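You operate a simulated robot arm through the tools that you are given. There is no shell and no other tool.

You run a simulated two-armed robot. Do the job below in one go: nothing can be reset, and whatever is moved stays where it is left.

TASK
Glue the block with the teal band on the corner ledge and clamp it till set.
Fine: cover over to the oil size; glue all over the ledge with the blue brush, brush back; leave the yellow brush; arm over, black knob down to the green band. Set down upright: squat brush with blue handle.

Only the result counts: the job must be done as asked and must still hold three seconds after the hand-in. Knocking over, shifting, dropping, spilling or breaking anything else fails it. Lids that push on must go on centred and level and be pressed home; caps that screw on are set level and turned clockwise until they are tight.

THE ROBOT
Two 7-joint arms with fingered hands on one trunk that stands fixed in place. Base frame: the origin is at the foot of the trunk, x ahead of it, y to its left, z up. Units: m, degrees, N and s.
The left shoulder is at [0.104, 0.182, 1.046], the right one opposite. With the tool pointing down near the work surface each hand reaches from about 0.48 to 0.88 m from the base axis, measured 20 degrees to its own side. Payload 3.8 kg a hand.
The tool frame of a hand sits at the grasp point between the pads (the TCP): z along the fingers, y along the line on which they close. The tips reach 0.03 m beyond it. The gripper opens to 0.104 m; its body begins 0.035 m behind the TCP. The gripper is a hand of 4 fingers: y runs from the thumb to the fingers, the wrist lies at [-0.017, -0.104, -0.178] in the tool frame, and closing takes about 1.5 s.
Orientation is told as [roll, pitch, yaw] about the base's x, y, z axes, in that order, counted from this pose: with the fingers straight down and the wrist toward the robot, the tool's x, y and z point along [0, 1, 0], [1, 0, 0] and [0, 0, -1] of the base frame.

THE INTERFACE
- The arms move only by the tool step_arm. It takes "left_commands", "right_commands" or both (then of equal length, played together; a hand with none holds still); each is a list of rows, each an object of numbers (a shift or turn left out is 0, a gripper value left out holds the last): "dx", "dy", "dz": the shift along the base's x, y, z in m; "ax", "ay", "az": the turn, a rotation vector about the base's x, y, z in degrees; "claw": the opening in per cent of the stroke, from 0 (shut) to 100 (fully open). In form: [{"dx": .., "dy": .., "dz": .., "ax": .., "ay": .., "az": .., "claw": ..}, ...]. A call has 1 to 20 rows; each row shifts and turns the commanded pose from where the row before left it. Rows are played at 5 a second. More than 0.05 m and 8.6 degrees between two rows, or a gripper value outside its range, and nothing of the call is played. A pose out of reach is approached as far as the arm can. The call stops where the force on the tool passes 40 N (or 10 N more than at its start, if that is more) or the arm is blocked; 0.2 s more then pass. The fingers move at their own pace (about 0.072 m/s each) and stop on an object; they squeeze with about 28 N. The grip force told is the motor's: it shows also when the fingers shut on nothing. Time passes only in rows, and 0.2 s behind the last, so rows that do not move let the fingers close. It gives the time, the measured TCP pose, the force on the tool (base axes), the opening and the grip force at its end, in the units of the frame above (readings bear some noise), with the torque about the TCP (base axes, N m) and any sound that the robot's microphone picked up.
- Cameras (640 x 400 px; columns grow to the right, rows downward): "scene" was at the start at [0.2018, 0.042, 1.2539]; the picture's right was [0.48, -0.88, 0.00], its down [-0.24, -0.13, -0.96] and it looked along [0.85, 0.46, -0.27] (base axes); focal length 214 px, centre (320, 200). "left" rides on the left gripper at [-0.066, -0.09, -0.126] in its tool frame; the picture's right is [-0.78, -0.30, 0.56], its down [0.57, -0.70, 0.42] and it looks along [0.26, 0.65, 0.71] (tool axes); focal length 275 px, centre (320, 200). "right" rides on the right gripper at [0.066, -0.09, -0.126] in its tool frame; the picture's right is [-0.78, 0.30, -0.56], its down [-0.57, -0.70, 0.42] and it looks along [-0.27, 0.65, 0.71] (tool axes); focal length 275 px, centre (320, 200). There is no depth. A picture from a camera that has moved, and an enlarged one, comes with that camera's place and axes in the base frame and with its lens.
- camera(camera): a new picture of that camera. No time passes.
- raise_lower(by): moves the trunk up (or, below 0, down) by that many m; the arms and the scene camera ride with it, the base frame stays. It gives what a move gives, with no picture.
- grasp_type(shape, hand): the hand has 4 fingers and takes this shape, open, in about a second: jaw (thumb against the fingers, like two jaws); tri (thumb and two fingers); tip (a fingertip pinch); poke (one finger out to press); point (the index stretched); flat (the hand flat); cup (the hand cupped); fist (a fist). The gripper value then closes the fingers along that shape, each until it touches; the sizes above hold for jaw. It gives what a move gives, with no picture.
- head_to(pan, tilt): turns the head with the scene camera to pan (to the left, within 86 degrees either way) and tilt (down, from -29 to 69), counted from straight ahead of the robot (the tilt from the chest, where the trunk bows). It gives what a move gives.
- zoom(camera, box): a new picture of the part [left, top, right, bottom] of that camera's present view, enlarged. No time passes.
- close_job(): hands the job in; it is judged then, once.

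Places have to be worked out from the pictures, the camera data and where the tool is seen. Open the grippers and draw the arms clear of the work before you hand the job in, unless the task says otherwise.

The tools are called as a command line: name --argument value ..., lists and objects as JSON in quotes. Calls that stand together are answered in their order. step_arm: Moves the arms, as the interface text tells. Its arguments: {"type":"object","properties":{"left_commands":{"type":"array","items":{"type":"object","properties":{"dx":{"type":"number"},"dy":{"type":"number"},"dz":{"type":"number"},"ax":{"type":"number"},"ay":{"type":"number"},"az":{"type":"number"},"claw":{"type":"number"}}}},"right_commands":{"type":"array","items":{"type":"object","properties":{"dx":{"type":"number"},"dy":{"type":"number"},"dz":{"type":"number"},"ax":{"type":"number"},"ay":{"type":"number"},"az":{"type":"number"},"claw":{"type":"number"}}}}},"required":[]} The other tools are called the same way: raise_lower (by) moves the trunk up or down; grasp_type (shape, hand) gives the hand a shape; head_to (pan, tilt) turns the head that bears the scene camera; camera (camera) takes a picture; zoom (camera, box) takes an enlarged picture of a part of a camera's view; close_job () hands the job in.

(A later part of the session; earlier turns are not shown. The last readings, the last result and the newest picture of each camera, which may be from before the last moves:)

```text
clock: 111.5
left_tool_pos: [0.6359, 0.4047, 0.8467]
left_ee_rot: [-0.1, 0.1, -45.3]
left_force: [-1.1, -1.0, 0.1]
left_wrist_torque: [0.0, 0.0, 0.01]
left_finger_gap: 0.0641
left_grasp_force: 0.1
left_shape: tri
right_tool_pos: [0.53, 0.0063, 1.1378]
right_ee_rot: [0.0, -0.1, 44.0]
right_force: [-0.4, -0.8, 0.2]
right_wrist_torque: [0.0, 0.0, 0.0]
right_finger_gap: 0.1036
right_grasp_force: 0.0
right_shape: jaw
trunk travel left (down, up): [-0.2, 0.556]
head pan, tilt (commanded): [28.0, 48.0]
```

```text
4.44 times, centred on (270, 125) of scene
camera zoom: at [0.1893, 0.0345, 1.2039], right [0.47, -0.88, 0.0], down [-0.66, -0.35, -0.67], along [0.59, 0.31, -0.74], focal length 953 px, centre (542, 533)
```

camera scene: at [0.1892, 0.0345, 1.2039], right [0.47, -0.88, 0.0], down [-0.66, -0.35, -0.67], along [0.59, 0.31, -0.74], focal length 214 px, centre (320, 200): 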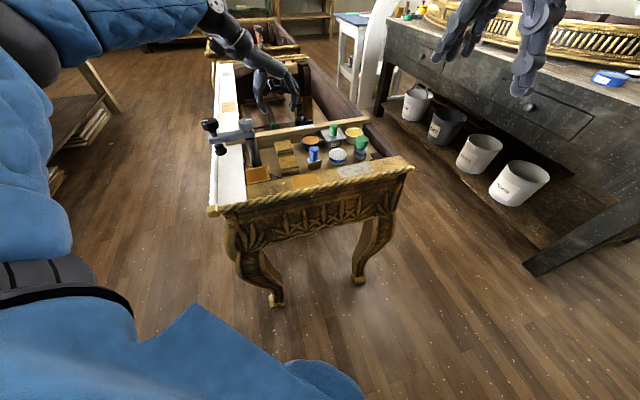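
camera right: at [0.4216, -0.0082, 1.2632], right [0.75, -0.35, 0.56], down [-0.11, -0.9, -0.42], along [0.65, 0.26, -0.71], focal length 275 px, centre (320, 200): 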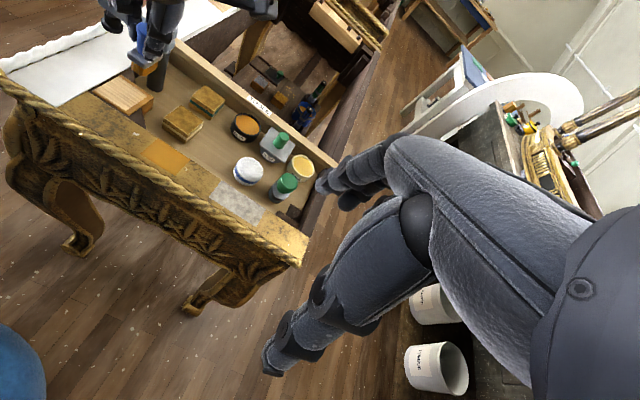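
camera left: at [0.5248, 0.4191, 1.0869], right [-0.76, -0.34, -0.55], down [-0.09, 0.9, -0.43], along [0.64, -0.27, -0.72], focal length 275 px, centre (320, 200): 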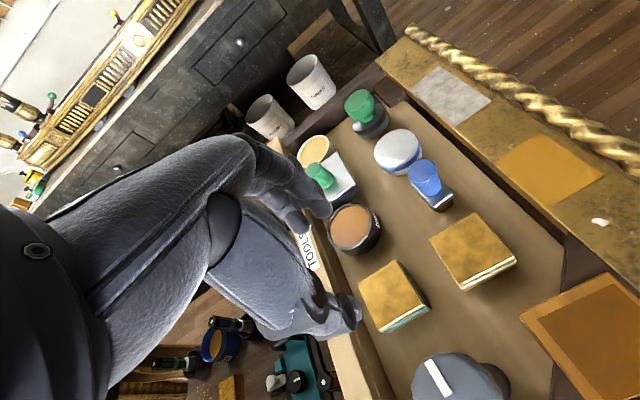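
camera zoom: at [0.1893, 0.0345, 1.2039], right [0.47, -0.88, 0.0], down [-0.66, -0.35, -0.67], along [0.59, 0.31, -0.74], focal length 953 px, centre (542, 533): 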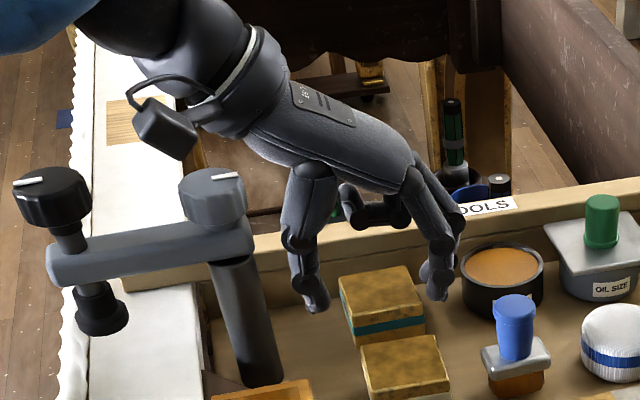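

No contact, good centring. I close on the block.

step_arm --left_commands '[{"claw": 48}, {}, {"claw": 0}, {}, {}, {}, {}]'

zoom --camera "left" --box '[240, 160, 480, 360]'

zoom --camera "right" --box '[150, 20, 260, 130]'

zoom --camera "scene" --box '[240, 100, 320, 170]'

```text
clock: 113.1
left_tool_pos: [0.6357, 0.405, 0.8451]
left_ee_rot: [-0.1, 0.2, -45.1]
left_force: [0.0, 0.4, 2.5]
left_wrist_torque: [0.03, 0.09, -0.02]
left_finger_gap: 0.0439
left_grasp_force: 27.9
left_shape: tri
right_tool_pos: [0.5305, 0.0075, 1.1375]
right_ee_rot: [0.0, -0.1, 44.0]
right_force: [0.1, 0.0, -0.4]
right_wrist_torque: [0.04, 0.04, -0.02]
right_finger_gap: 0.1038
right_grasp_force: 0.0
right_shape: jaw
trunk travel left (down, up): [-0.2, 0.556]
head pan, tilt (commanded): [28.0, 48.0]
```

```text
2.00 times, centred on (360, 260) of left
camera zoom: at [0.5248, 0.4223, 0.9718], right [-0.76, -0.34, -0.56], down [-0.09, 0.9, -0.42], along [0.64, -0.27, -0.72], focal length 551 px, centre (240, 80)
```

zoom: 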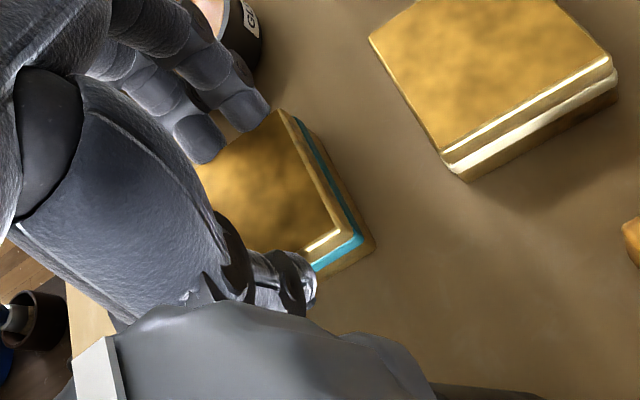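

```text
3.64 times, centred on (205, 75) of right
camera zoom: at [0.4211, -0.0082, 1.2635], right [0.75, -0.35, 0.56], down [-0.11, -0.9, -0.42], along [0.65, 0.26, -0.71], focal length 1001 px, centre (738, 654)
```

zoom: 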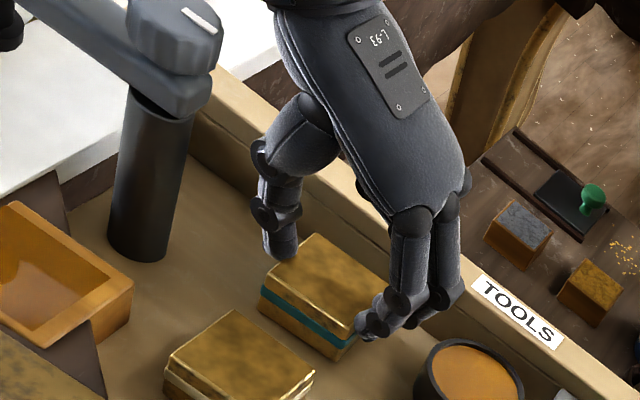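

```text
5.71 times, centred on (280, 135) of scene
camera zoom: at [0.1892, 0.0344, 1.2039], right [0.47, -0.88, 0.0], down [-0.66, -0.35, -0.67], along [0.59, 0.31, -0.74], focal length 1226 px, centre (549, 571)
```

zoom: 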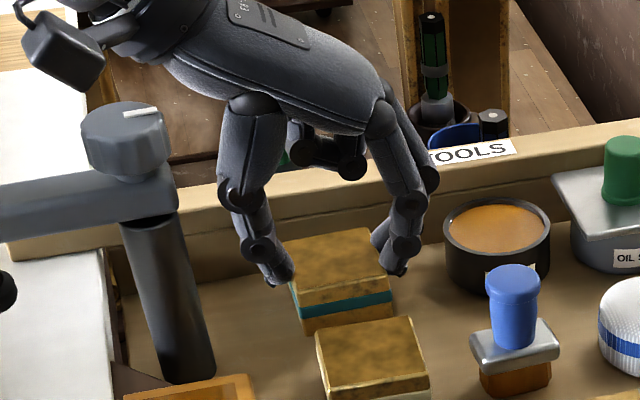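

Gripped (44 mm reading, 28 N). I lift slowly and check that the block comes level.

step_arm --left_commands '[{"dz": 0.006}, {"dz": 0.01}, {"dz": 0.015}, {"dz": 0.02}, {}]'

zoom --camera "right" --box '[150, 0, 260, 110]'

zoom --camera "scene" --box '[240, 90, 320, 160]'

zoom --camera "left" --box '[240, 160, 480, 360]'

```text
clock: 114.3
left_tool_pos: [0.6362, 0.4041, 0.8954]
left_ee_rot: [-0.2, 0.1, -45.2]
left_force: [-0.8, -0.2, 0.5]
left_wrist_torque: [-0.02, 0.03, 0.01]
left_finger_gap: 0.0436
left_grasp_force: 28.1
left_shape: tri
right_tool_pos: [0.5306, 0.0066, 1.1382]
right_ee_rot: [0.0, 0.0, 44.0]
right_force: [0.0, -0.4, -0.3]
right_wrist_torque: [0.0, -0.03, 0.01]
right_finger_gap: 0.1036
right_grasp_force: 0.0
right_shape: jaw
trunk travel left (down, up): [-0.2, 0.556]
head pan, tilt (commanded): [28.0, 48.0]
```

```text
3.64 times, centred on (205, 55) of right
camera zoom: at [0.4215, -0.008, 1.2633], right [0.75, -0.35, 0.56], down [-0.11, -0.9, -0.42], along [0.65, 0.26, -0.71], focal length 1001 px, centre (738, 727)
```

zoom: 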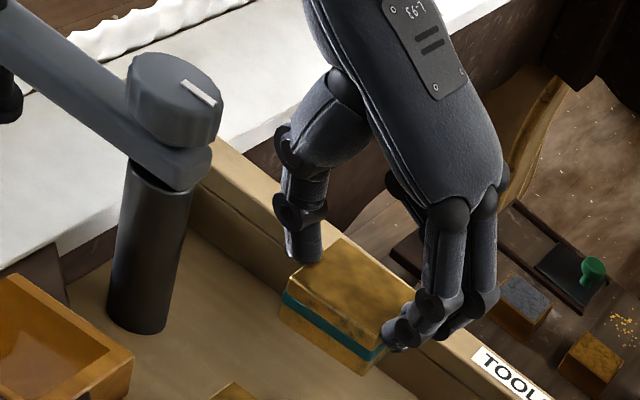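

```text
5.71 times, centred on (280, 125) of scene
camera zoom: at [0.1895, 0.0346, 1.2038], right [0.47, -0.88, 0.0], down [-0.66, -0.35, -0.67], along [0.59, 0.31, -0.74], focal length 1226 px, centre (549, 629)
```

zoom: 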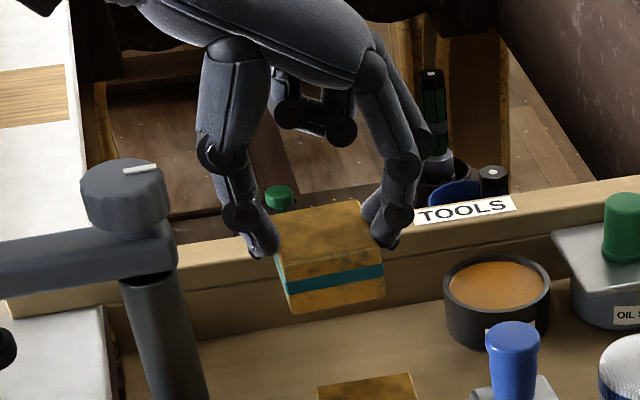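

```text
2.00 times, centred on (360, 260) of left
camera zoom: at [0.5252, 0.4219, 1.0226], right [-0.76, -0.34, -0.55], down [-0.09, 0.9, -0.42], along [0.64, -0.27, -0.72], focal length 551 px, centre (240, 80)
```

zoom: 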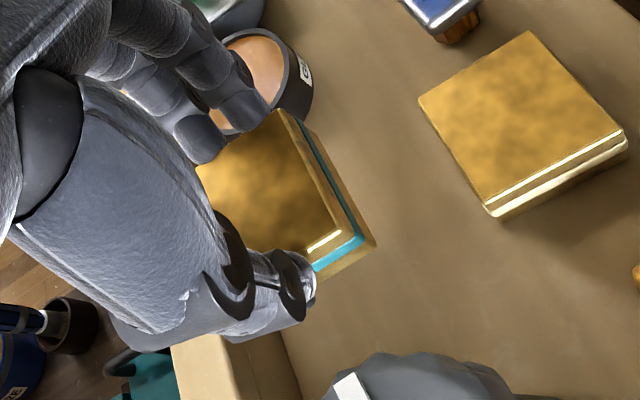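

The block hangs level. I raise it, then move clear of the post: first toward −u, then −v toward the ledge, keeping yaw −45°.

step_arm --left_commands '[{"dz": 0.03}, {"dz": 0.03}, {"dx": -0.02, "dy": -0.02}, {"dx": -0.02, "dy": -0.02}, {"dx": -0.02, "dy": -0.02}, {"dx": -0.02, "dy": -0.02}, {"dx": -0.022, "dy": 0.022}, {"dx": -0.022, "dy": 0.022}, {"dx": -0.02, "dy": 0.02}, {}]'

camera --camera "left"

zoom --camera "right" --box '[60, 0, 200, 130]'

zoom --camera "scene" --box '[190, 90, 290, 190]'

```text
clock: 116.5
left_tool_pos: [0.4902, 0.3903, 0.9573]
left_ee_rot: [0.0, 0.1, -45.2]
left_force: [0.4, 0.0, 0.1]
left_wrist_torque: [0.0, -0.02, -0.04]
left_finger_gap: 0.0434
left_grasp_force: 27.7
left_shape: tri
right_tool_pos: [0.5304, 0.0073, 1.1381]
right_ee_rot: [0.1, 0.0, 44.0]
right_force: [0.0, 0.2, 0.2]
right_wrist_torque: [0.02, 0.0, 0.01]
right_finger_gap: 0.1039
right_grasp_force: 0.1
right_shape: jaw
trunk travel left (down, up): [-0.2, 0.556]
head pan, tilt (commanded): [28.0, 48.0]
```

```text
taken
camera left: at [0.3796, 0.4072, 1.0835], right [-0.76, -0.34, -0.55], down [-0.09, 0.9, -0.42], along [0.64, -0.27, -0.72], focal length 275 px, centre (320, 200)
```

left: 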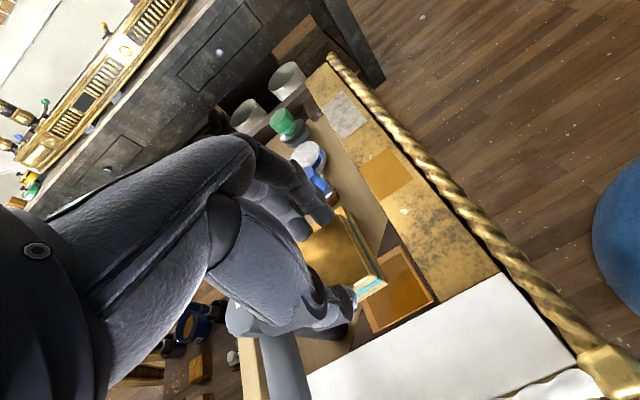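

```text
3.08 times, centred on (130, 65) of right
camera zoom: at [0.4215, -0.0084, 1.2633], right [0.75, -0.35, 0.56], down [-0.11, -0.9, -0.42], along [0.65, 0.26, -0.71], focal length 847 px, centre (905, 615)
```

zoom: 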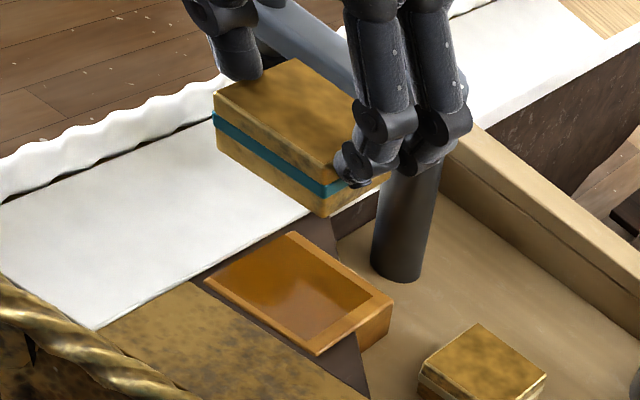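

```text
4.00 times, centred on (240, 140) of scene
camera zoom: at [0.1895, 0.0343, 1.2039], right [0.47, -0.88, 0.0], down [-0.66, -0.35, -0.67], along [0.59, 0.31, -0.74], focal length 858 px, centre (640, 440)
```

zoom: 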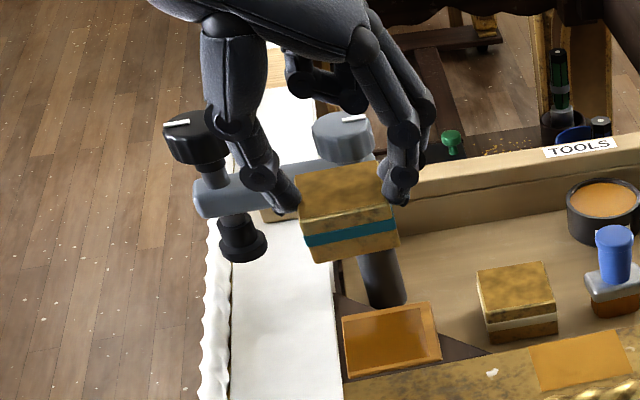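

The block is above the ledge, about 3 mm toward +u of centre. I correct that and lower to about 1 cm above the glue.

step_arm --left_commands '[{"dx": -0.0015, "dy": -0.0018}, {"dz": -0.025}, {"dz": -0.025}, {"dz": -0.016}, {}]'

zoom --camera "right" --box '[80, 20, 180, 120]'

zoom --camera "scene" --box '[215, 125, 280, 185]'

zoom --camera "left" --box '[260, 180, 460, 360]'

```text
clock: 117.7
left_tool_pos: [0.4891, 0.3889, 0.8903]
left_ee_rot: [-0.1, 0.2, -45.1]
left_force: [-0.2, 0.7, -0.2]
left_wrist_torque: [0.02, 0.02, 0.01]
left_finger_gap: 0.0434
left_grasp_force: 28.5
left_shape: tri
right_tool_pos: [0.5303, 0.0059, 1.1387]
right_ee_rot: [0.1, 0.0, 44.0]
right_force: [-0.3, -0.7, 0.4]
right_wrist_torque: [-0.06, 0.0, 0.02]
right_finger_gap: 0.1038
right_grasp_force: 0.1
right_shape: jaw
trunk travel left (down, up): [-0.2, 0.556]
head pan, tilt (commanded): [28.0, 48.0]
```

```text
4.00 times, centred on (130, 70) of right
camera zoom: at [0.4213, -0.0081, 1.2635], right [0.75, -0.35, 0.56], down [-0.11, -0.9, -0.42], along [0.65, 0.26, -0.71], focal length 1101 px, centre (1080, 720)
```

zoom: 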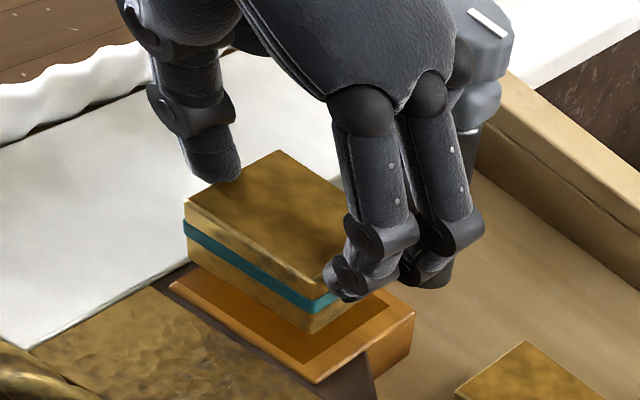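

```text
6.67 times, centred on (248, 155) of scene
camera zoom: at [0.1893, 0.0345, 1.2039], right [0.47, -0.88, 0.0], down [-0.66, -0.35, -0.67], along [0.59, 0.31, -0.74], focal length 1430 px, centre (803, 500)
```

zoom: 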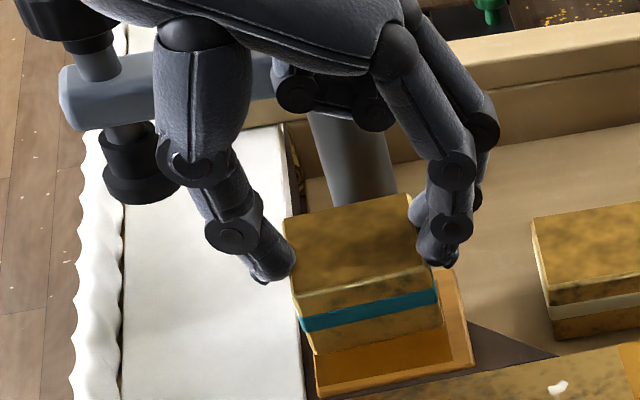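

```text
2.22 times, centred on (360, 270) of left
camera zoom: at [0.3785, 0.4053, 1.0162], right [-0.76, -0.34, -0.55], down [-0.09, 0.9, -0.43], along [0.64, -0.27, -0.71], focal length 612 px, centre (231, 44)
```

zoom: 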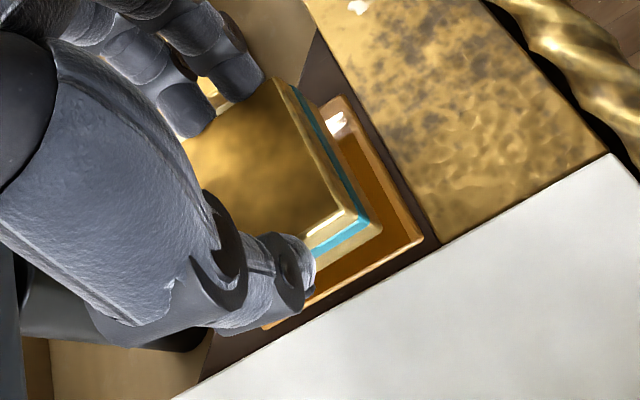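

The block is over the ledge, needing about +3 mm in v. I correct and lower in steps until it seats in the glue.

step_arm --left_commands '[{"dx": 0.001, "dy": -0.003}, {"dz": -0.005}, {"dz": -0.003}, {}]'

step_arm --left_commands '[{"dz": -0.002}, {"dz": -0.002}, {}]'

zoom --camera "right" --box '[80, 20, 180, 120]'

zoom --camera "scene" --box '[215, 125, 280, 185]'

```text
clock: 118.7
left_tool_pos: [0.4893, 0.3853, 0.8819]
left_ee_rot: [-0.2, 0.1, -45.2]
left_force: [0.1, 0.0, -0.9]
left_wrist_torque: [-0.01, 0.0, -0.01]
left_finger_gap: 0.0433
left_grasp_force: 28.4
left_shape: tri
right_tool_pos: [0.5312, 0.0063, 1.1379]
right_ee_rot: [0.0, 0.0, 44.0]
right_force: [-0.6, 0.2, 0.4]
right_wrist_torque: [0.03, 0.0, -0.02]
right_finger_gap: 0.1035
right_grasp_force: 0.0
right_shape: jaw
trunk travel left (down, up): [-0.2, 0.556]
head pan, tilt (commanded): [28.0, 48.0]
```

```text
clock: 119.5
left_tool_pos: [0.4901, 0.3851, 0.8788]
left_ee_rot: [-0.2, -0.1, -45.1]
left_force: [0.2, 0.0, -0.2]
left_wrist_torque: [0.03, 0.03, -0.02]
left_finger_gap: 0.0432
left_grasp_force: 27.7
left_shape: tri
right_tool_pos: [0.5318, 0.0074, 1.1371]
right_ee_rot: [-0.1, -0.1, 44.0]
right_force: [-0.7, 0.0, 0.6]
right_wrist_torque: [0.0, -0.02, 0.02]
right_finger_gap: 0.1033
right_grasp_force: 0.0
right_shape: jaw
trunk travel left (down, up): [-0.2, 0.556]
head pan, tilt (commanded): [28.0, 48.0]
```

```text
4.00 times, centred on (130, 70) of right
camera zoom: at [0.4213, -0.0081, 1.2634], right [0.75, -0.35, 0.56], down [-0.11, -0.9, -0.42], along [0.65, 0.26, -0.71], focal length 1101 px, centre (1080, 720)
```

zoom: 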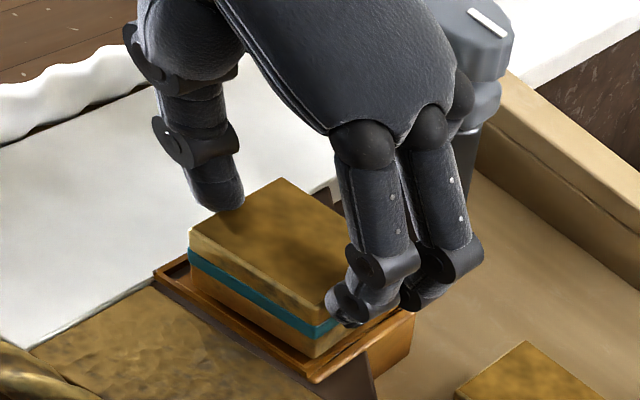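

```text
6.67 times, centred on (248, 155) of scene
camera zoom: at [0.1893, 0.0345, 1.2039], right [0.47, -0.88, 0.0], down [-0.66, -0.35, -0.67], along [0.59, 0.31, -0.74], focal length 1430 px, centre (803, 500)
```

zoom: 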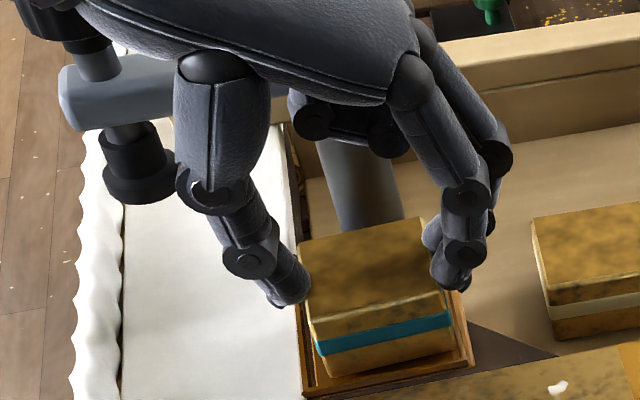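

Nearly down. I look closely at the margins from the left and right cameras before final seating.

zoom --camera "left" --box '[290, 190, 430, 330]'

zoom --camera "right" --box '[95, 50, 160, 110]'

zoom --camera "scene" --box '[232, 150, 272, 185]'

```text
2.86 times, centred on (360, 260) of left
camera zoom: at [0.3794, 0.402, 1.0053], right [-0.76, -0.34, -0.55], down [-0.09, 0.9, -0.42], along [0.64, -0.27, -0.72], focal length 786 px, centre (206, 29)
```

zoom: 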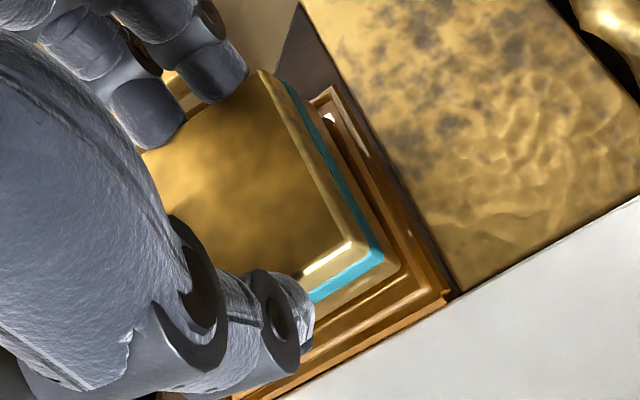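

```text
6.67 times, centred on (128, 80) of right
camera zoom: at [0.4213, -0.0081, 1.2634], right [0.75, -0.35, 0.56], down [-0.11, -0.9, -0.42], along [0.65, 0.26, -0.71], focal length 1835 px, centre (1603, 1000)
```

zoom: 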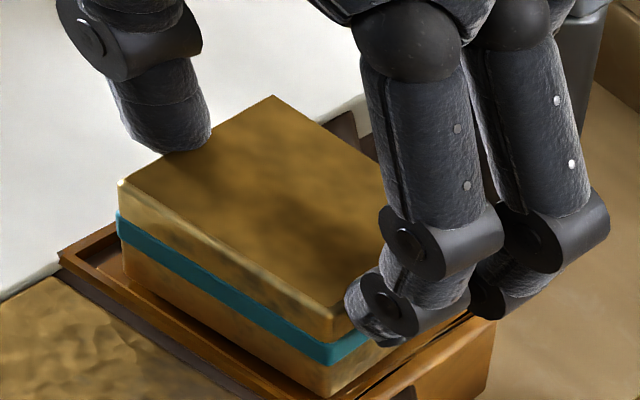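

```text
11.43 times, centred on (252, 168) of scene
camera zoom: at [0.1893, 0.0345, 1.2039], right [0.47, -0.88, 0.0], down [-0.66, -0.35, -0.67], along [0.59, 0.31, -0.74], focal length 2451 px, centre (1097, 571)
```

zoom: 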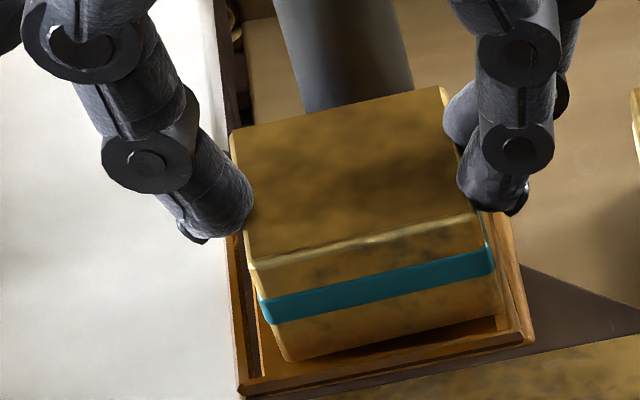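

The block is about 3–4 mm too far toward +v relative to the glued area. I shift back −v 3.5 mm and lower to contact.

step_arm --left_commands '[{"dx": -0.0025, "dy": 0.0025}, {}]'

zoom --camera "right" --box '[95, 50, 160, 110]'

zoom --camera "scene" --box '[232, 150, 272, 185]'

zoom --camera "left" --box '[290, 190, 430, 330]'

```text
clock: 120.1
left_tool_pos: [0.4873, 0.3876, 0.88]
left_ee_rot: [0.0, 0.0, -45.2]
left_force: [-0.7, 0.2, 0.2]
left_wrist_torque: [0.03, -0.03, 0.03]
left_finger_gap: 0.043
left_grasp_force: 28.4
left_shape: tri
right_tool_pos: [0.5312, 0.0062, 1.1389]
right_ee_rot: [-0.1, 0.0, 43.9]
right_force: [-0.2, 0.3, -0.1]
right_wrist_torque: [-0.02, -0.01, 0.0]
right_finger_gap: 0.104
right_grasp_force: 0.1
right_shape: jaw
trunk travel left (down, up): [-0.2, 0.556]
head pan, tilt (commanded): [28.0, 48.0]
```

```text
6.67 times, centred on (128, 80) of right
camera zoom: at [0.4214, -0.0082, 1.2634], right [0.75, -0.35, 0.56], down [-0.11, -0.9, -0.42], along [0.65, 0.26, -0.71], focal length 1835 px, centre (1603, 1000)
```

zoom: 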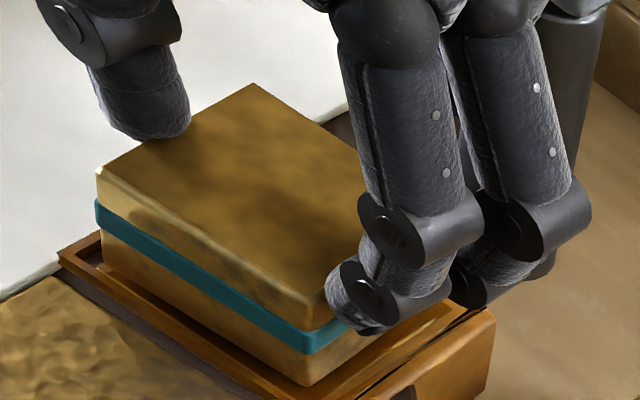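

```text
11.43 times, centred on (252, 168) of scene
camera zoom: at [0.1894, 0.0345, 1.2039], right [0.47, -0.88, 0.0], down [-0.66, -0.35, -0.67], along [0.59, 0.31, -0.74], focal length 2451 px, centre (1097, 571)
```

zoom: 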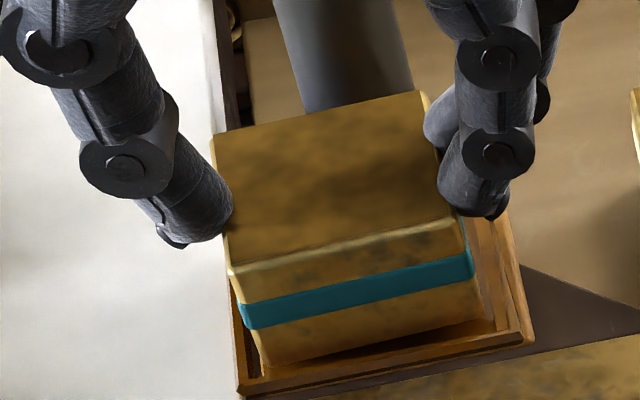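

```text
2.86 times, centred on (360, 260) of left
camera zoom: at [0.3759, 0.4045, 1.0055], right [-0.76, -0.34, -0.55], down [-0.09, 0.9, -0.42], along [0.64, -0.27, -0.72], focal length 786 px, centre (206, 29)
```

zoom: 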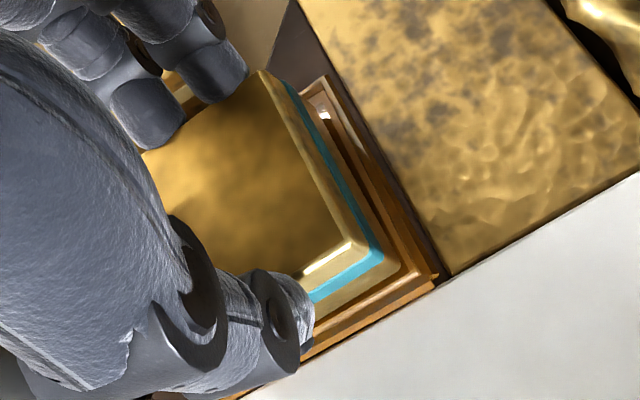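

Margins look balanced now. I lower to contact and press lightly.

step_arm --left_commands '[{"dx": 0.0007, "dy": -0.0007, "dz": -0.002}, {"dz": -0.001}, {}]'

step_arm --left_commands '[{"dz": -0.0015}, {"dz": -0.001}, {}]'

zoom --camera "scene" --box '[232, 150, 272, 185]'

```text
clock: 120.9
left_tool_pos: [0.4879, 0.387, 0.8756]
left_ee_rot: [-0.1, 0.1, -45.1]
left_force: [-0.7, 0.0, 6.7]
left_wrist_torque: [0.16, 0.15, 0.02]
left_finger_gap: 0.0435
left_grasp_force: 28.4
left_shape: tri
right_tool_pos: [0.5303, 0.0065, 1.137]
right_ee_rot: [0.0, -0.1, 44.1]
right_force: [0.1, 0.5, -0.3]
right_wrist_torque: [-0.02, -0.02, -0.01]
right_finger_gap: 0.1036
right_grasp_force: 0.1
right_shape: jaw
trunk travel left (down, up): [-0.2, 0.556]
head pan, tilt (commanded): [28.0, 48.0]
```

```text
clock: 121.7
left_tool_pos: [0.4883, 0.386, 0.8764]
left_ee_rot: [0.1, -0.1, -45.1]
left_force: [-1.8, 3.5, 16.3]
left_wrist_torque: [0.28, 0.24, 0.03]
left_finger_gap: 0.0435
left_grasp_force: 27.8
left_shape: tri
right_tool_pos: [0.5298, 0.006, 1.1376]
right_ee_rot: [0.0, -0.1, 44.1]
right_force: [-0.1, 0.6, 0.1]
right_wrist_torque: [0.0, 0.04, 0.02]
right_finger_gap: 0.1036
right_grasp_force: 0.0
right_shape: jaw
trunk travel left (down, up): [-0.2, 0.556]
head pan, tilt (commanded): [28.0, 48.0]
```

```text
11.43 times, centred on (252, 168) of scene
camera zoom: at [0.188, 0.034, 1.2043], right [0.47, -0.88, 0.0], down [-0.66, -0.35, -0.67], along [0.59, 0.31, -0.74], focal length 2451 px, centre (1097, 571)
```

zoom: 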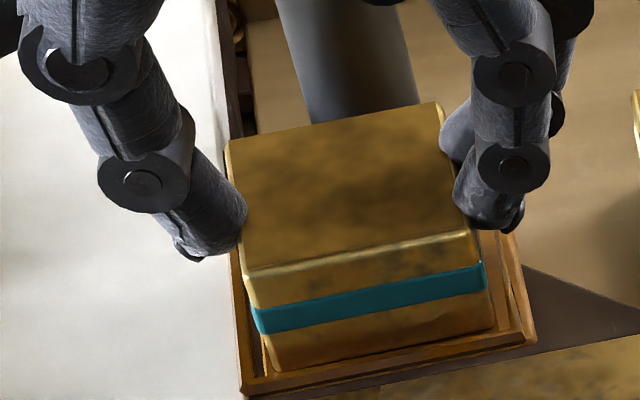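

Seated with 16 N. I ease the press slightly and release gradually.

step_arm --left_commands '[{"dz": 0.001}, {}, {"claw": 44}, {"claw": 47}, {"claw": 51}, {"claw": 56}, {"claw": 62}, {"claw": 66}, {}]'

zoom --camera "scene" --box '[225, 140, 280, 185]'

zoom --camera "right" --box '[80, 20, 170, 110]'

```text
clock: 123.7
left_tool_pos: [0.4901, 0.3856, 0.8728]
left_ee_rot: [-0.1, 0.0, -45.1]
left_force: [0.1, 0.4, -0.2]
left_wrist_torque: [0.02, 0.03, 0.0]
left_finger_gap: 0.0683
left_grasp_force: 0.1
left_shape: tri
right_tool_pos: [0.5305, 0.0067, 1.1366]
right_ee_rot: [0.0, 0.0, 44.0]
right_force: [0.1, -0.1, -0.6]
right_wrist_torque: [-0.01, 0.0, 0.0]
right_finger_gap: 0.1038
right_grasp_force: 0.1
right_shape: jaw
trunk travel left (down, up): [-0.2, 0.556]
head pan, tilt (commanded): [28.0, 48.0]
```

```text
8.89 times, centred on (252, 162) of scene
camera zoom: at [0.1893, 0.0345, 1.2039], right [0.47, -0.88, 0.0], down [-0.66, -0.35, -0.67], along [0.59, 0.31, -0.74], focal length 1906 px, centre (920, 533)
```

zoom: 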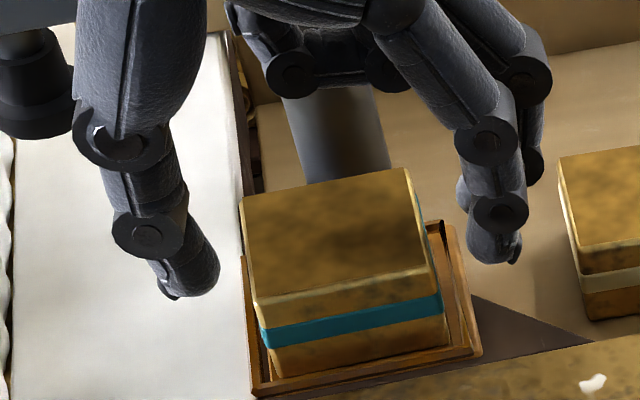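

```text
4.44 times, centred on (125, 65) of right
camera zoom: at [0.4213, -0.0081, 1.2634], right [0.75, -0.35, 0.56], down [-0.11, -0.9, -0.42], along [0.65, 0.26, -0.71], focal length 1224 px, centre (1187, 800)
```

zoom: 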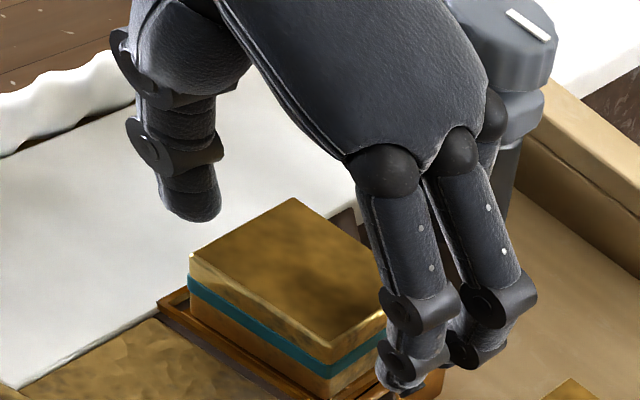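

The block is released on the ledge. I raise the hand straight up and inspect the block's seating and the clamp pad height.

step_arm --left_commands '[{"dz": 0.02}, {"dz": 0.03}, {"dz": 0.03}, {"dz": 0.04}, {"dx": -0.02, "dy": -0.03}, {"dx": -0.02, "dy": -0.04}]'

zoom --camera "scene" --box '[195, 110, 295, 190]'

zoom --camera "right" --box '[70, 0, 190, 120]'

camera --camera "left"

```text
clock: 125.1
left_tool_pos: [0.4514, 0.3129, 0.9918]
left_ee_rot: [-0.2, 0.1, -45.1]
left_force: [0.1, -0.7, -0.5]
left_wrist_torque: [0.02, -0.01, 0.03]
left_finger_gap: 0.0682
left_grasp_force: 0.0
left_shape: tri
right_tool_pos: [0.53, 0.0057, 1.1389]
right_ee_rot: [0.0, 0.0, 44.0]
right_force: [-0.5, -0.1, -0.1]
right_wrist_torque: [0.0, -0.01, -0.01]
right_finger_gap: 0.1038
right_grasp_force: 0.1
right_shape: jaw
trunk travel left (down, up): [-0.2, 0.556]
head pan, tilt (commanded): [28.0, 48.0]
```

```text
5.00 times, centred on (245, 150) of scene
camera zoom: at [0.189, 0.0338, 1.204], right [0.47, -0.88, 0.0], down [-0.66, -0.35, -0.67], along [0.59, 0.31, -0.74], focal length 1072 px, centre (695, 450)
```

zoom: 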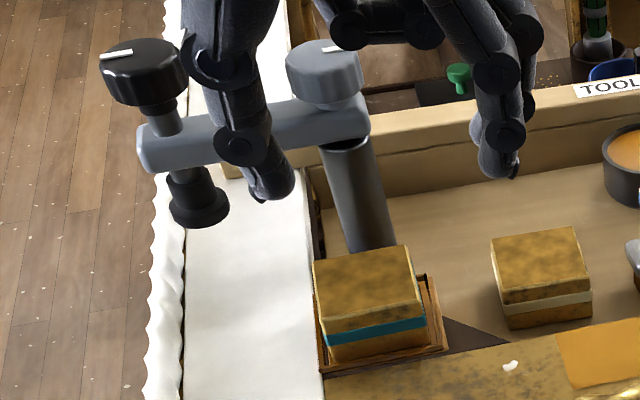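

```text
3.33 times, centred on (130, 60) of right
camera zoom: at [0.421, -0.009, 1.2636], right [0.75, -0.35, 0.56], down [-0.11, -0.9, -0.43], along [0.65, 0.26, -0.71], focal length 918 px, centre (953, 667)
```

zoom: 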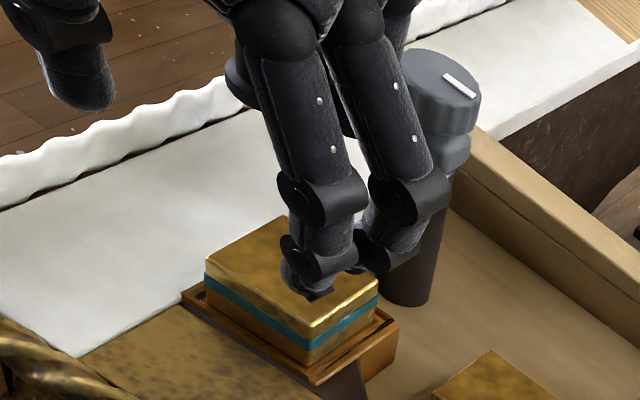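

```text
taken
camera left: at [0.3403, 0.3297, 1.1173], right [-0.76, -0.34, -0.55], down [-0.09, 0.9, -0.42], along [0.64, -0.27, -0.72], focal length 275 px, centre (320, 200)
```

left: 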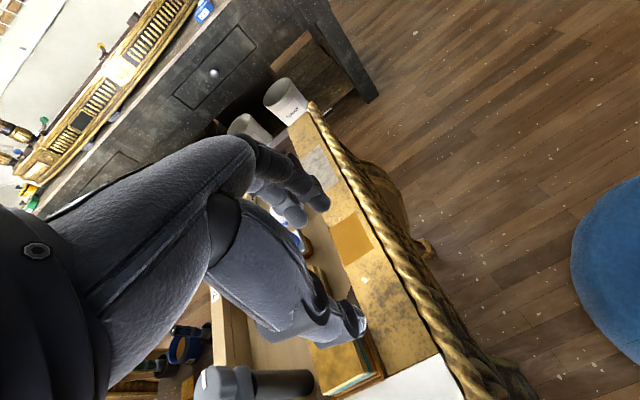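

I move the hand away to get a clear look at the clamp's spindle and pad relative to the block.

step_arm --left_commands '[{"dx": -0.02, "dy": -0.04, "dz": 0.03}, {"dx": -0.01, "dy": -0.04, "dz": 0.03}, {"dy": -0.03, "dz": 0.03}]'

zoom --camera "scene" --box '[200, 110, 264, 150]'

zoom --camera "right" --box '[70, 0, 190, 120]'

zoom --camera "scene" --box '[200, 120, 280, 190]'

```text
refused: row 1 steps farther than a row can; nothing moved
```

```text
10.00 times, centred on (232, 130) of scene
camera zoom: at [0.189, 0.0338, 1.204], right [0.47, -0.88, 0.0], down [-0.66, -0.35, -0.67], along [0.59, 0.31, -0.74], focal length 2145 px, centre (1200, 900)
```

zoom: 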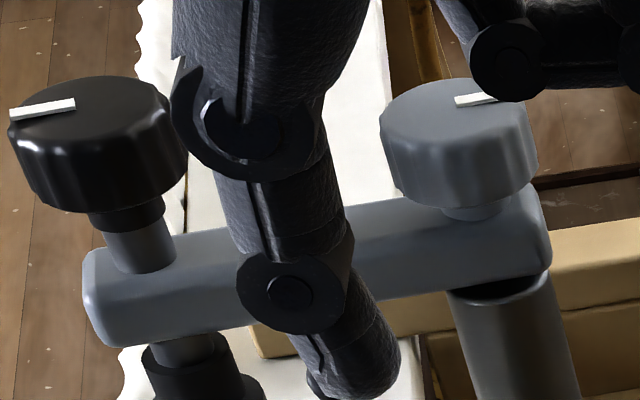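

```text
3.33 times, centred on (130, 60) of right
camera zoom: at [0.421, -0.009, 1.2636], right [0.75, -0.35, 0.56], down [-0.11, -0.9, -0.43], along [0.65, 0.26, -0.71], focal length 918 px, centre (953, 667)
```

zoom: 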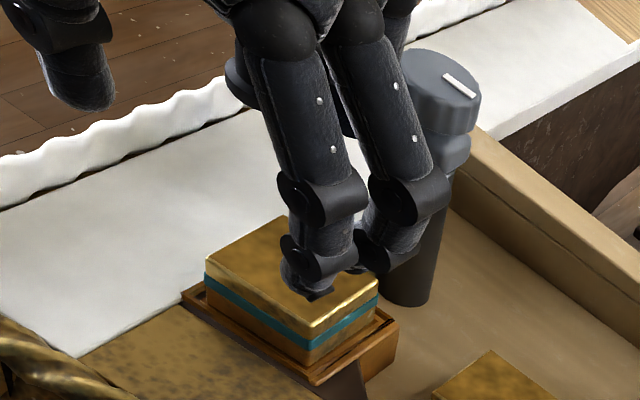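

```text
5.71 times, centred on (240, 155) of scene
camera zoom: at [0.189, 0.0338, 1.204], right [0.47, -0.88, 0.0], down [-0.66, -0.35, -0.67], along [0.59, 0.31, -0.74], focal length 1226 px, centre (777, 457)
```

zoom: 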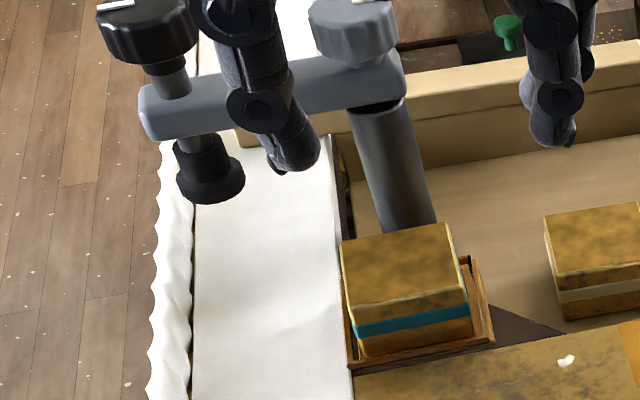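

Row was slightly too long; I use shorter steps to withdraw the hand.

step_arm --left_commands '[{"dx": -0.01, "dy": -0.03, "dz": 0.02}, {"dx": -0.01, "dy": -0.03, "dz": 0.02}, {"dy": -0.03, "dz": 0.02}, {"dy": -0.03, "dz": 0.02}]'

zoom --camera "scene" --box '[200, 110, 264, 150]'

zoom --camera "right" --box '[70, 0, 190, 120]'

zoom --camera "scene" --box '[200, 120, 280, 190]'

```text
clock: 126.1
left_tool_pos: [0.4291, 0.1938, 1.0748]
left_ee_rot: [-0.2, 0.1, -45.1]
left_force: [0.4, 0.2, 0.1]
left_wrist_torque: [-0.01, 0.01, 0.02]
left_finger_gap: 0.0684
left_grasp_force: 0.0
left_shape: tri
right_tool_pos: [0.5316, 0.0055, 1.138]
right_ee_rot: [-0.1, 0.0, 44.0]
right_force: [-0.1, 0.1, 0.4]
right_wrist_torque: [0.03, 0.02, 0.01]
right_finger_gap: 0.1036
right_grasp_force: 0.2
right_shape: jaw
trunk travel left (down, up): [-0.2, 0.556]
head pan, tilt (commanded): [28.0, 48.0]
```

```text
10.00 times, centred on (232, 130) of scene
camera zoom: at [0.1892, 0.0339, 1.2039], right [0.47, -0.88, 0.0], down [-0.66, -0.35, -0.67], along [0.59, 0.31, -0.74], focal length 2145 px, centre (1200, 900)
```

zoom: 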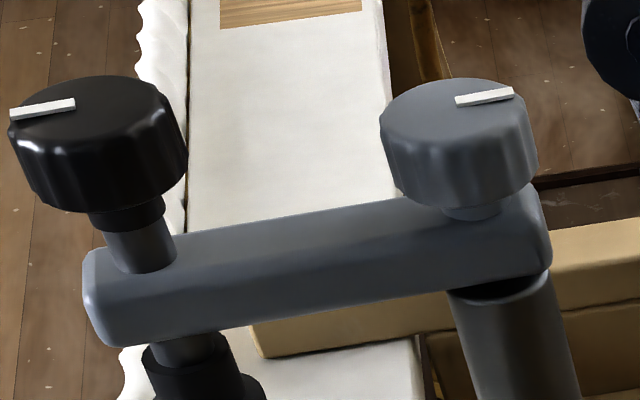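

```text
3.33 times, centred on (130, 60) of right
camera zoom: at [0.4212, -0.0088, 1.2635], right [0.75, -0.35, 0.56], down [-0.11, -0.9, -0.43], along [0.65, 0.26, -0.71], focal length 918 px, centre (953, 667)
```

zoom: 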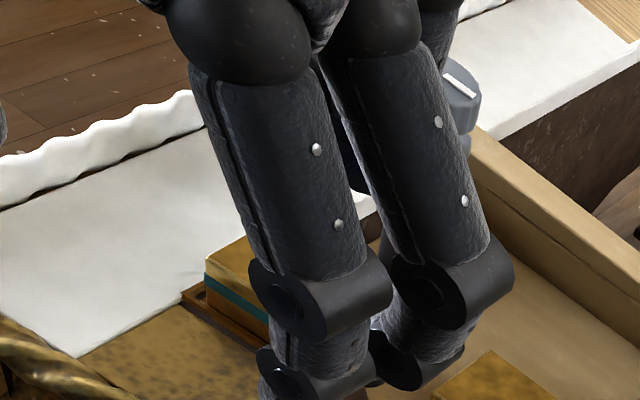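

```text
5.71 times, centred on (240, 155) of scene
camera zoom: at [0.1892, 0.0339, 1.2039], right [0.47, -0.88, 0.0], down [-0.66, -0.35, -0.67], along [0.59, 0.31, -0.74], focal length 1226 px, centre (777, 457)
```

zoom: 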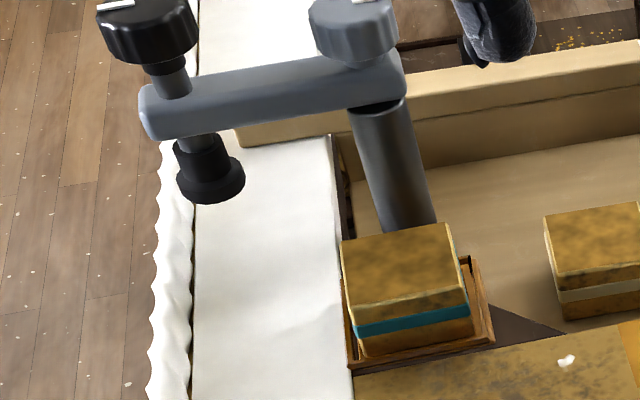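

No green band is visible yet, and pad bottom (≈0.857) is barely above block top (≈0.855), so I should raise the screw a little before swinging. I bring the left hand above the black knob.

step_arm --left_commands '[{"dy": 0.045, "dz": 0.01}, {"dy": 0.045}, {"dy": 0.045}, {"dy": 0.045}, {"dx": 0.02, "dy": 0.04}, {"dx": 0.02, "dy": 0.04}, {"dx": 0.022, "dy": 0.038}, {"dz": -0.02}, {"dz": -0.02}, {}]'

camera --camera "left"

zoom --camera "scene" --box '[170, 60, 290, 160]'

zoom --camera "right" --box '[40, 0, 180, 120]'

```text
clock: 128.3
left_tool_pos: [0.4938, 0.4914, 1.0439]
left_ee_rot: [0.0, 0.1, -45.1]
left_force: [-0.6, -0.4, -0.6]
left_wrist_torque: [-0.01, 0.02, 0.02]
left_finger_gap: 0.0686
left_grasp_force: 0.1
left_shape: tri
right_tool_pos: [0.5312, 0.0062, 1.1381]
right_ee_rot: [0.0, 0.0, 44.0]
right_force: [0.4, 0.0, -0.1]
right_wrist_torque: [-0.02, 0.01, 0.01]
right_finger_gap: 0.1039
right_grasp_force: 0.0
right_shape: jaw
trunk travel left (down, up): [-0.2, 0.556]
head pan, tilt (commanded): [28.0, 48.0]
```

```text
taken
camera left: at [0.3829, 0.5078, 1.1705], right [-0.76, -0.34, -0.55], down [-0.09, 0.9, -0.42], along [0.64, -0.27, -0.72], focal length 275 px, centre (320, 200)
```

left: 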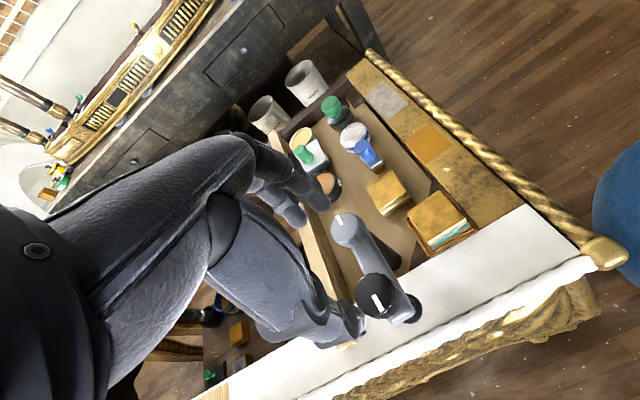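

```text
4.00 times, centred on (230, 110) of scene
camera zoom: at [0.1892, 0.0344, 1.2039], right [0.47, -0.88, 0.0], down [-0.66, -0.35, -0.67], along [0.59, 0.31, -0.74], focal length 858 px, centre (680, 560)
```

zoom: 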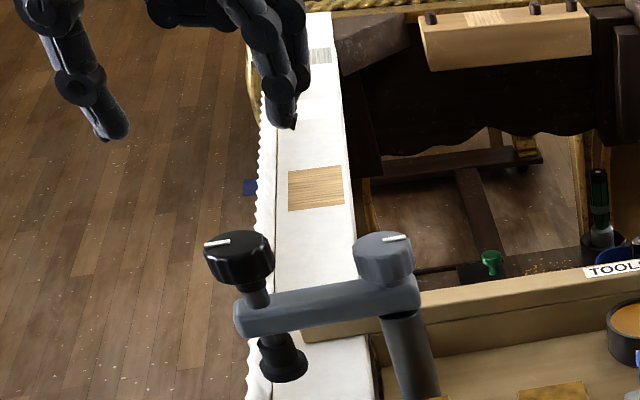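

```text
3.33 times, centred on (110, 60) of right
camera zoom: at [0.4211, -0.0082, 1.2635], right [0.75, -0.35, 0.56], down [-0.11, -0.9, -0.42], along [0.65, 0.26, -0.71], focal length 918 px, centre (1020, 667)
```

zoom: 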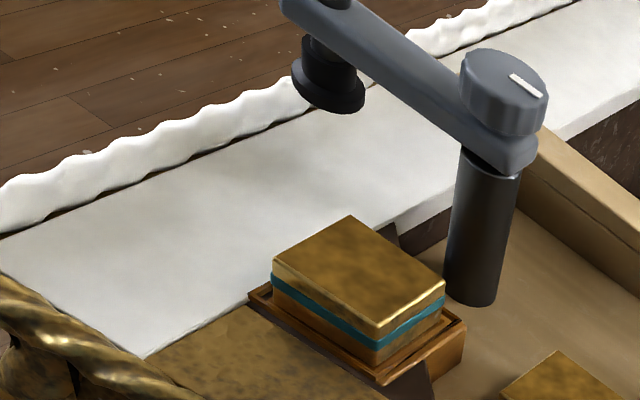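

The right view now shows the block seated neatly on the ledge; pad-to-block clearance looks like ~5 mm. I zoom on the black knob from the left camera to align the grip.

zoom --camera "left" --box '[310, 200, 450, 340]'

zoom --camera "right" --box '[80, 30, 160, 110]'

```text
2.86 times, centred on (380, 270) of left
camera zoom: at [0.3829, 0.5078, 1.1705], right [-0.76, -0.34, -0.55], down [-0.09, 0.9, -0.42], along [0.64, -0.27, -0.72], focal length 786 px, centre (149, 0)
```

zoom: 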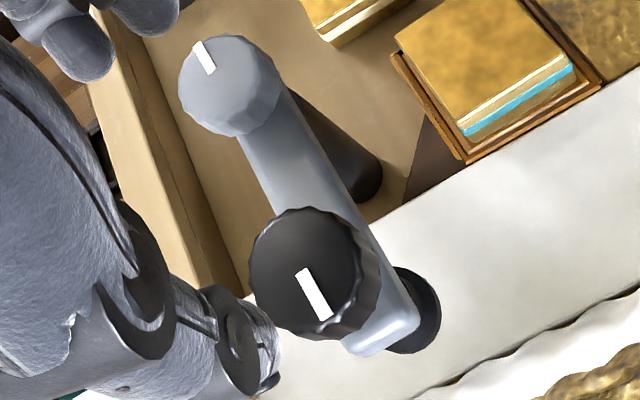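

```text
5.00 times, centred on (120, 70) of right
camera zoom: at [0.4211, -0.0082, 1.2635], right [0.75, -0.35, 0.56], down [-0.11, -0.9, -0.42], along [0.65, 0.26, -0.71], focal length 1376 px, centre (1320, 850)
```

zoom: 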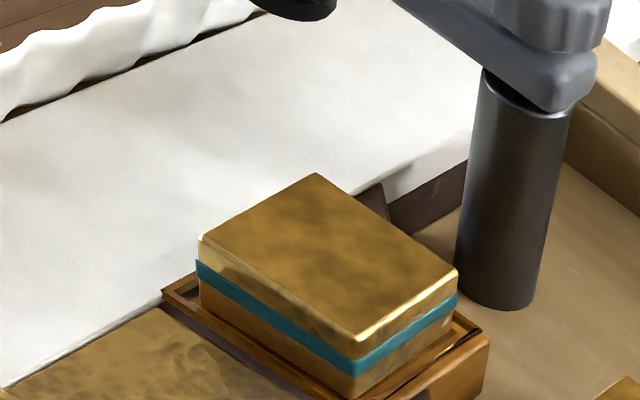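

The knob centre is at (0.489, 0.500). I align and descend around it.

step_arm --left_commands '[{"dx": -0.005, "dy": 0.0085}, {"dz": -0.03}, {"dz": -0.03}, {}]'

zoom --camera "left" --box '[240, 160, 460, 340]'

zoom --camera "scene" --box '[180, 70, 280, 160]'

```text
clock: 129.3
left_tool_pos: [0.4878, 0.4992, 0.9857]
left_ee_rot: [-0.1, 0.0, -45.1]
left_force: [-0.4, 0.2, 0.0]
left_wrist_torque: [0.0, 0.02, 0.01]
left_finger_gap: 0.0683
left_grasp_force: 0.0
left_shape: tri
right_tool_pos: [0.5301, 0.0078, 1.1375]
right_ee_rot: [0.0, -0.1, 44.0]
right_force: [0.7, -0.2, -0.2]
right_wrist_torque: [0.0, 0.01, -0.02]
right_finger_gap: 0.104
right_grasp_force: 0.1
right_shape: jaw
trunk travel left (down, up): [-0.2, 0.556]
head pan, tilt (commanded): [28.0, 48.0]
```

```text
2.22 times, centred on (350, 250) of left
camera zoom: at [0.3769, 0.5172, 1.1116], right [-0.76, -0.34, -0.56], down [-0.09, 0.9, -0.42], along [0.64, -0.27, -0.71], focal length 612 px, centre (253, 89)
```

zoom: 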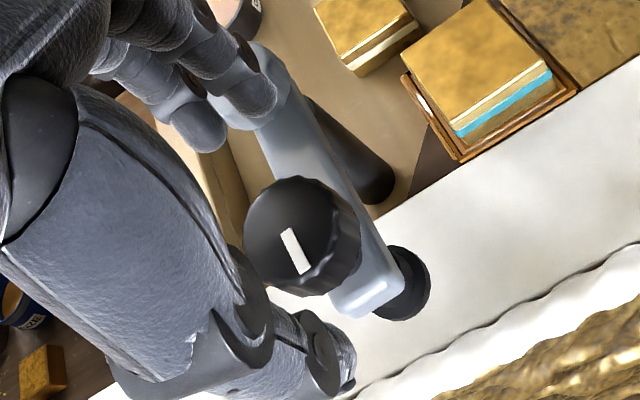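

```text
4.44 times, centred on (230, 115) of scene
camera zoom: at [0.1892, 0.0344, 1.2039], right [0.47, -0.88, 0.0], down [-0.66, -0.35, -0.67], along [0.59, 0.31, -0.74], focal length 953 px, centre (720, 578)
```

zoom: 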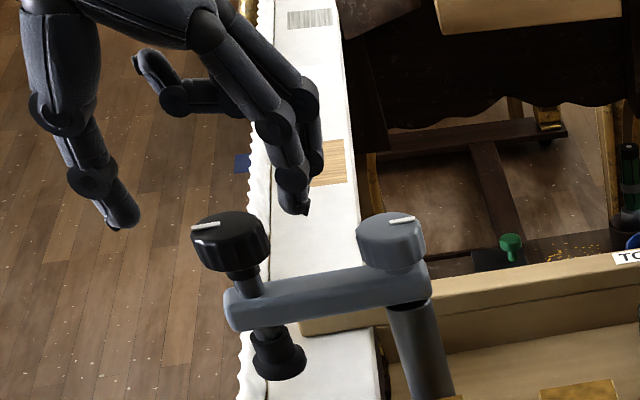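

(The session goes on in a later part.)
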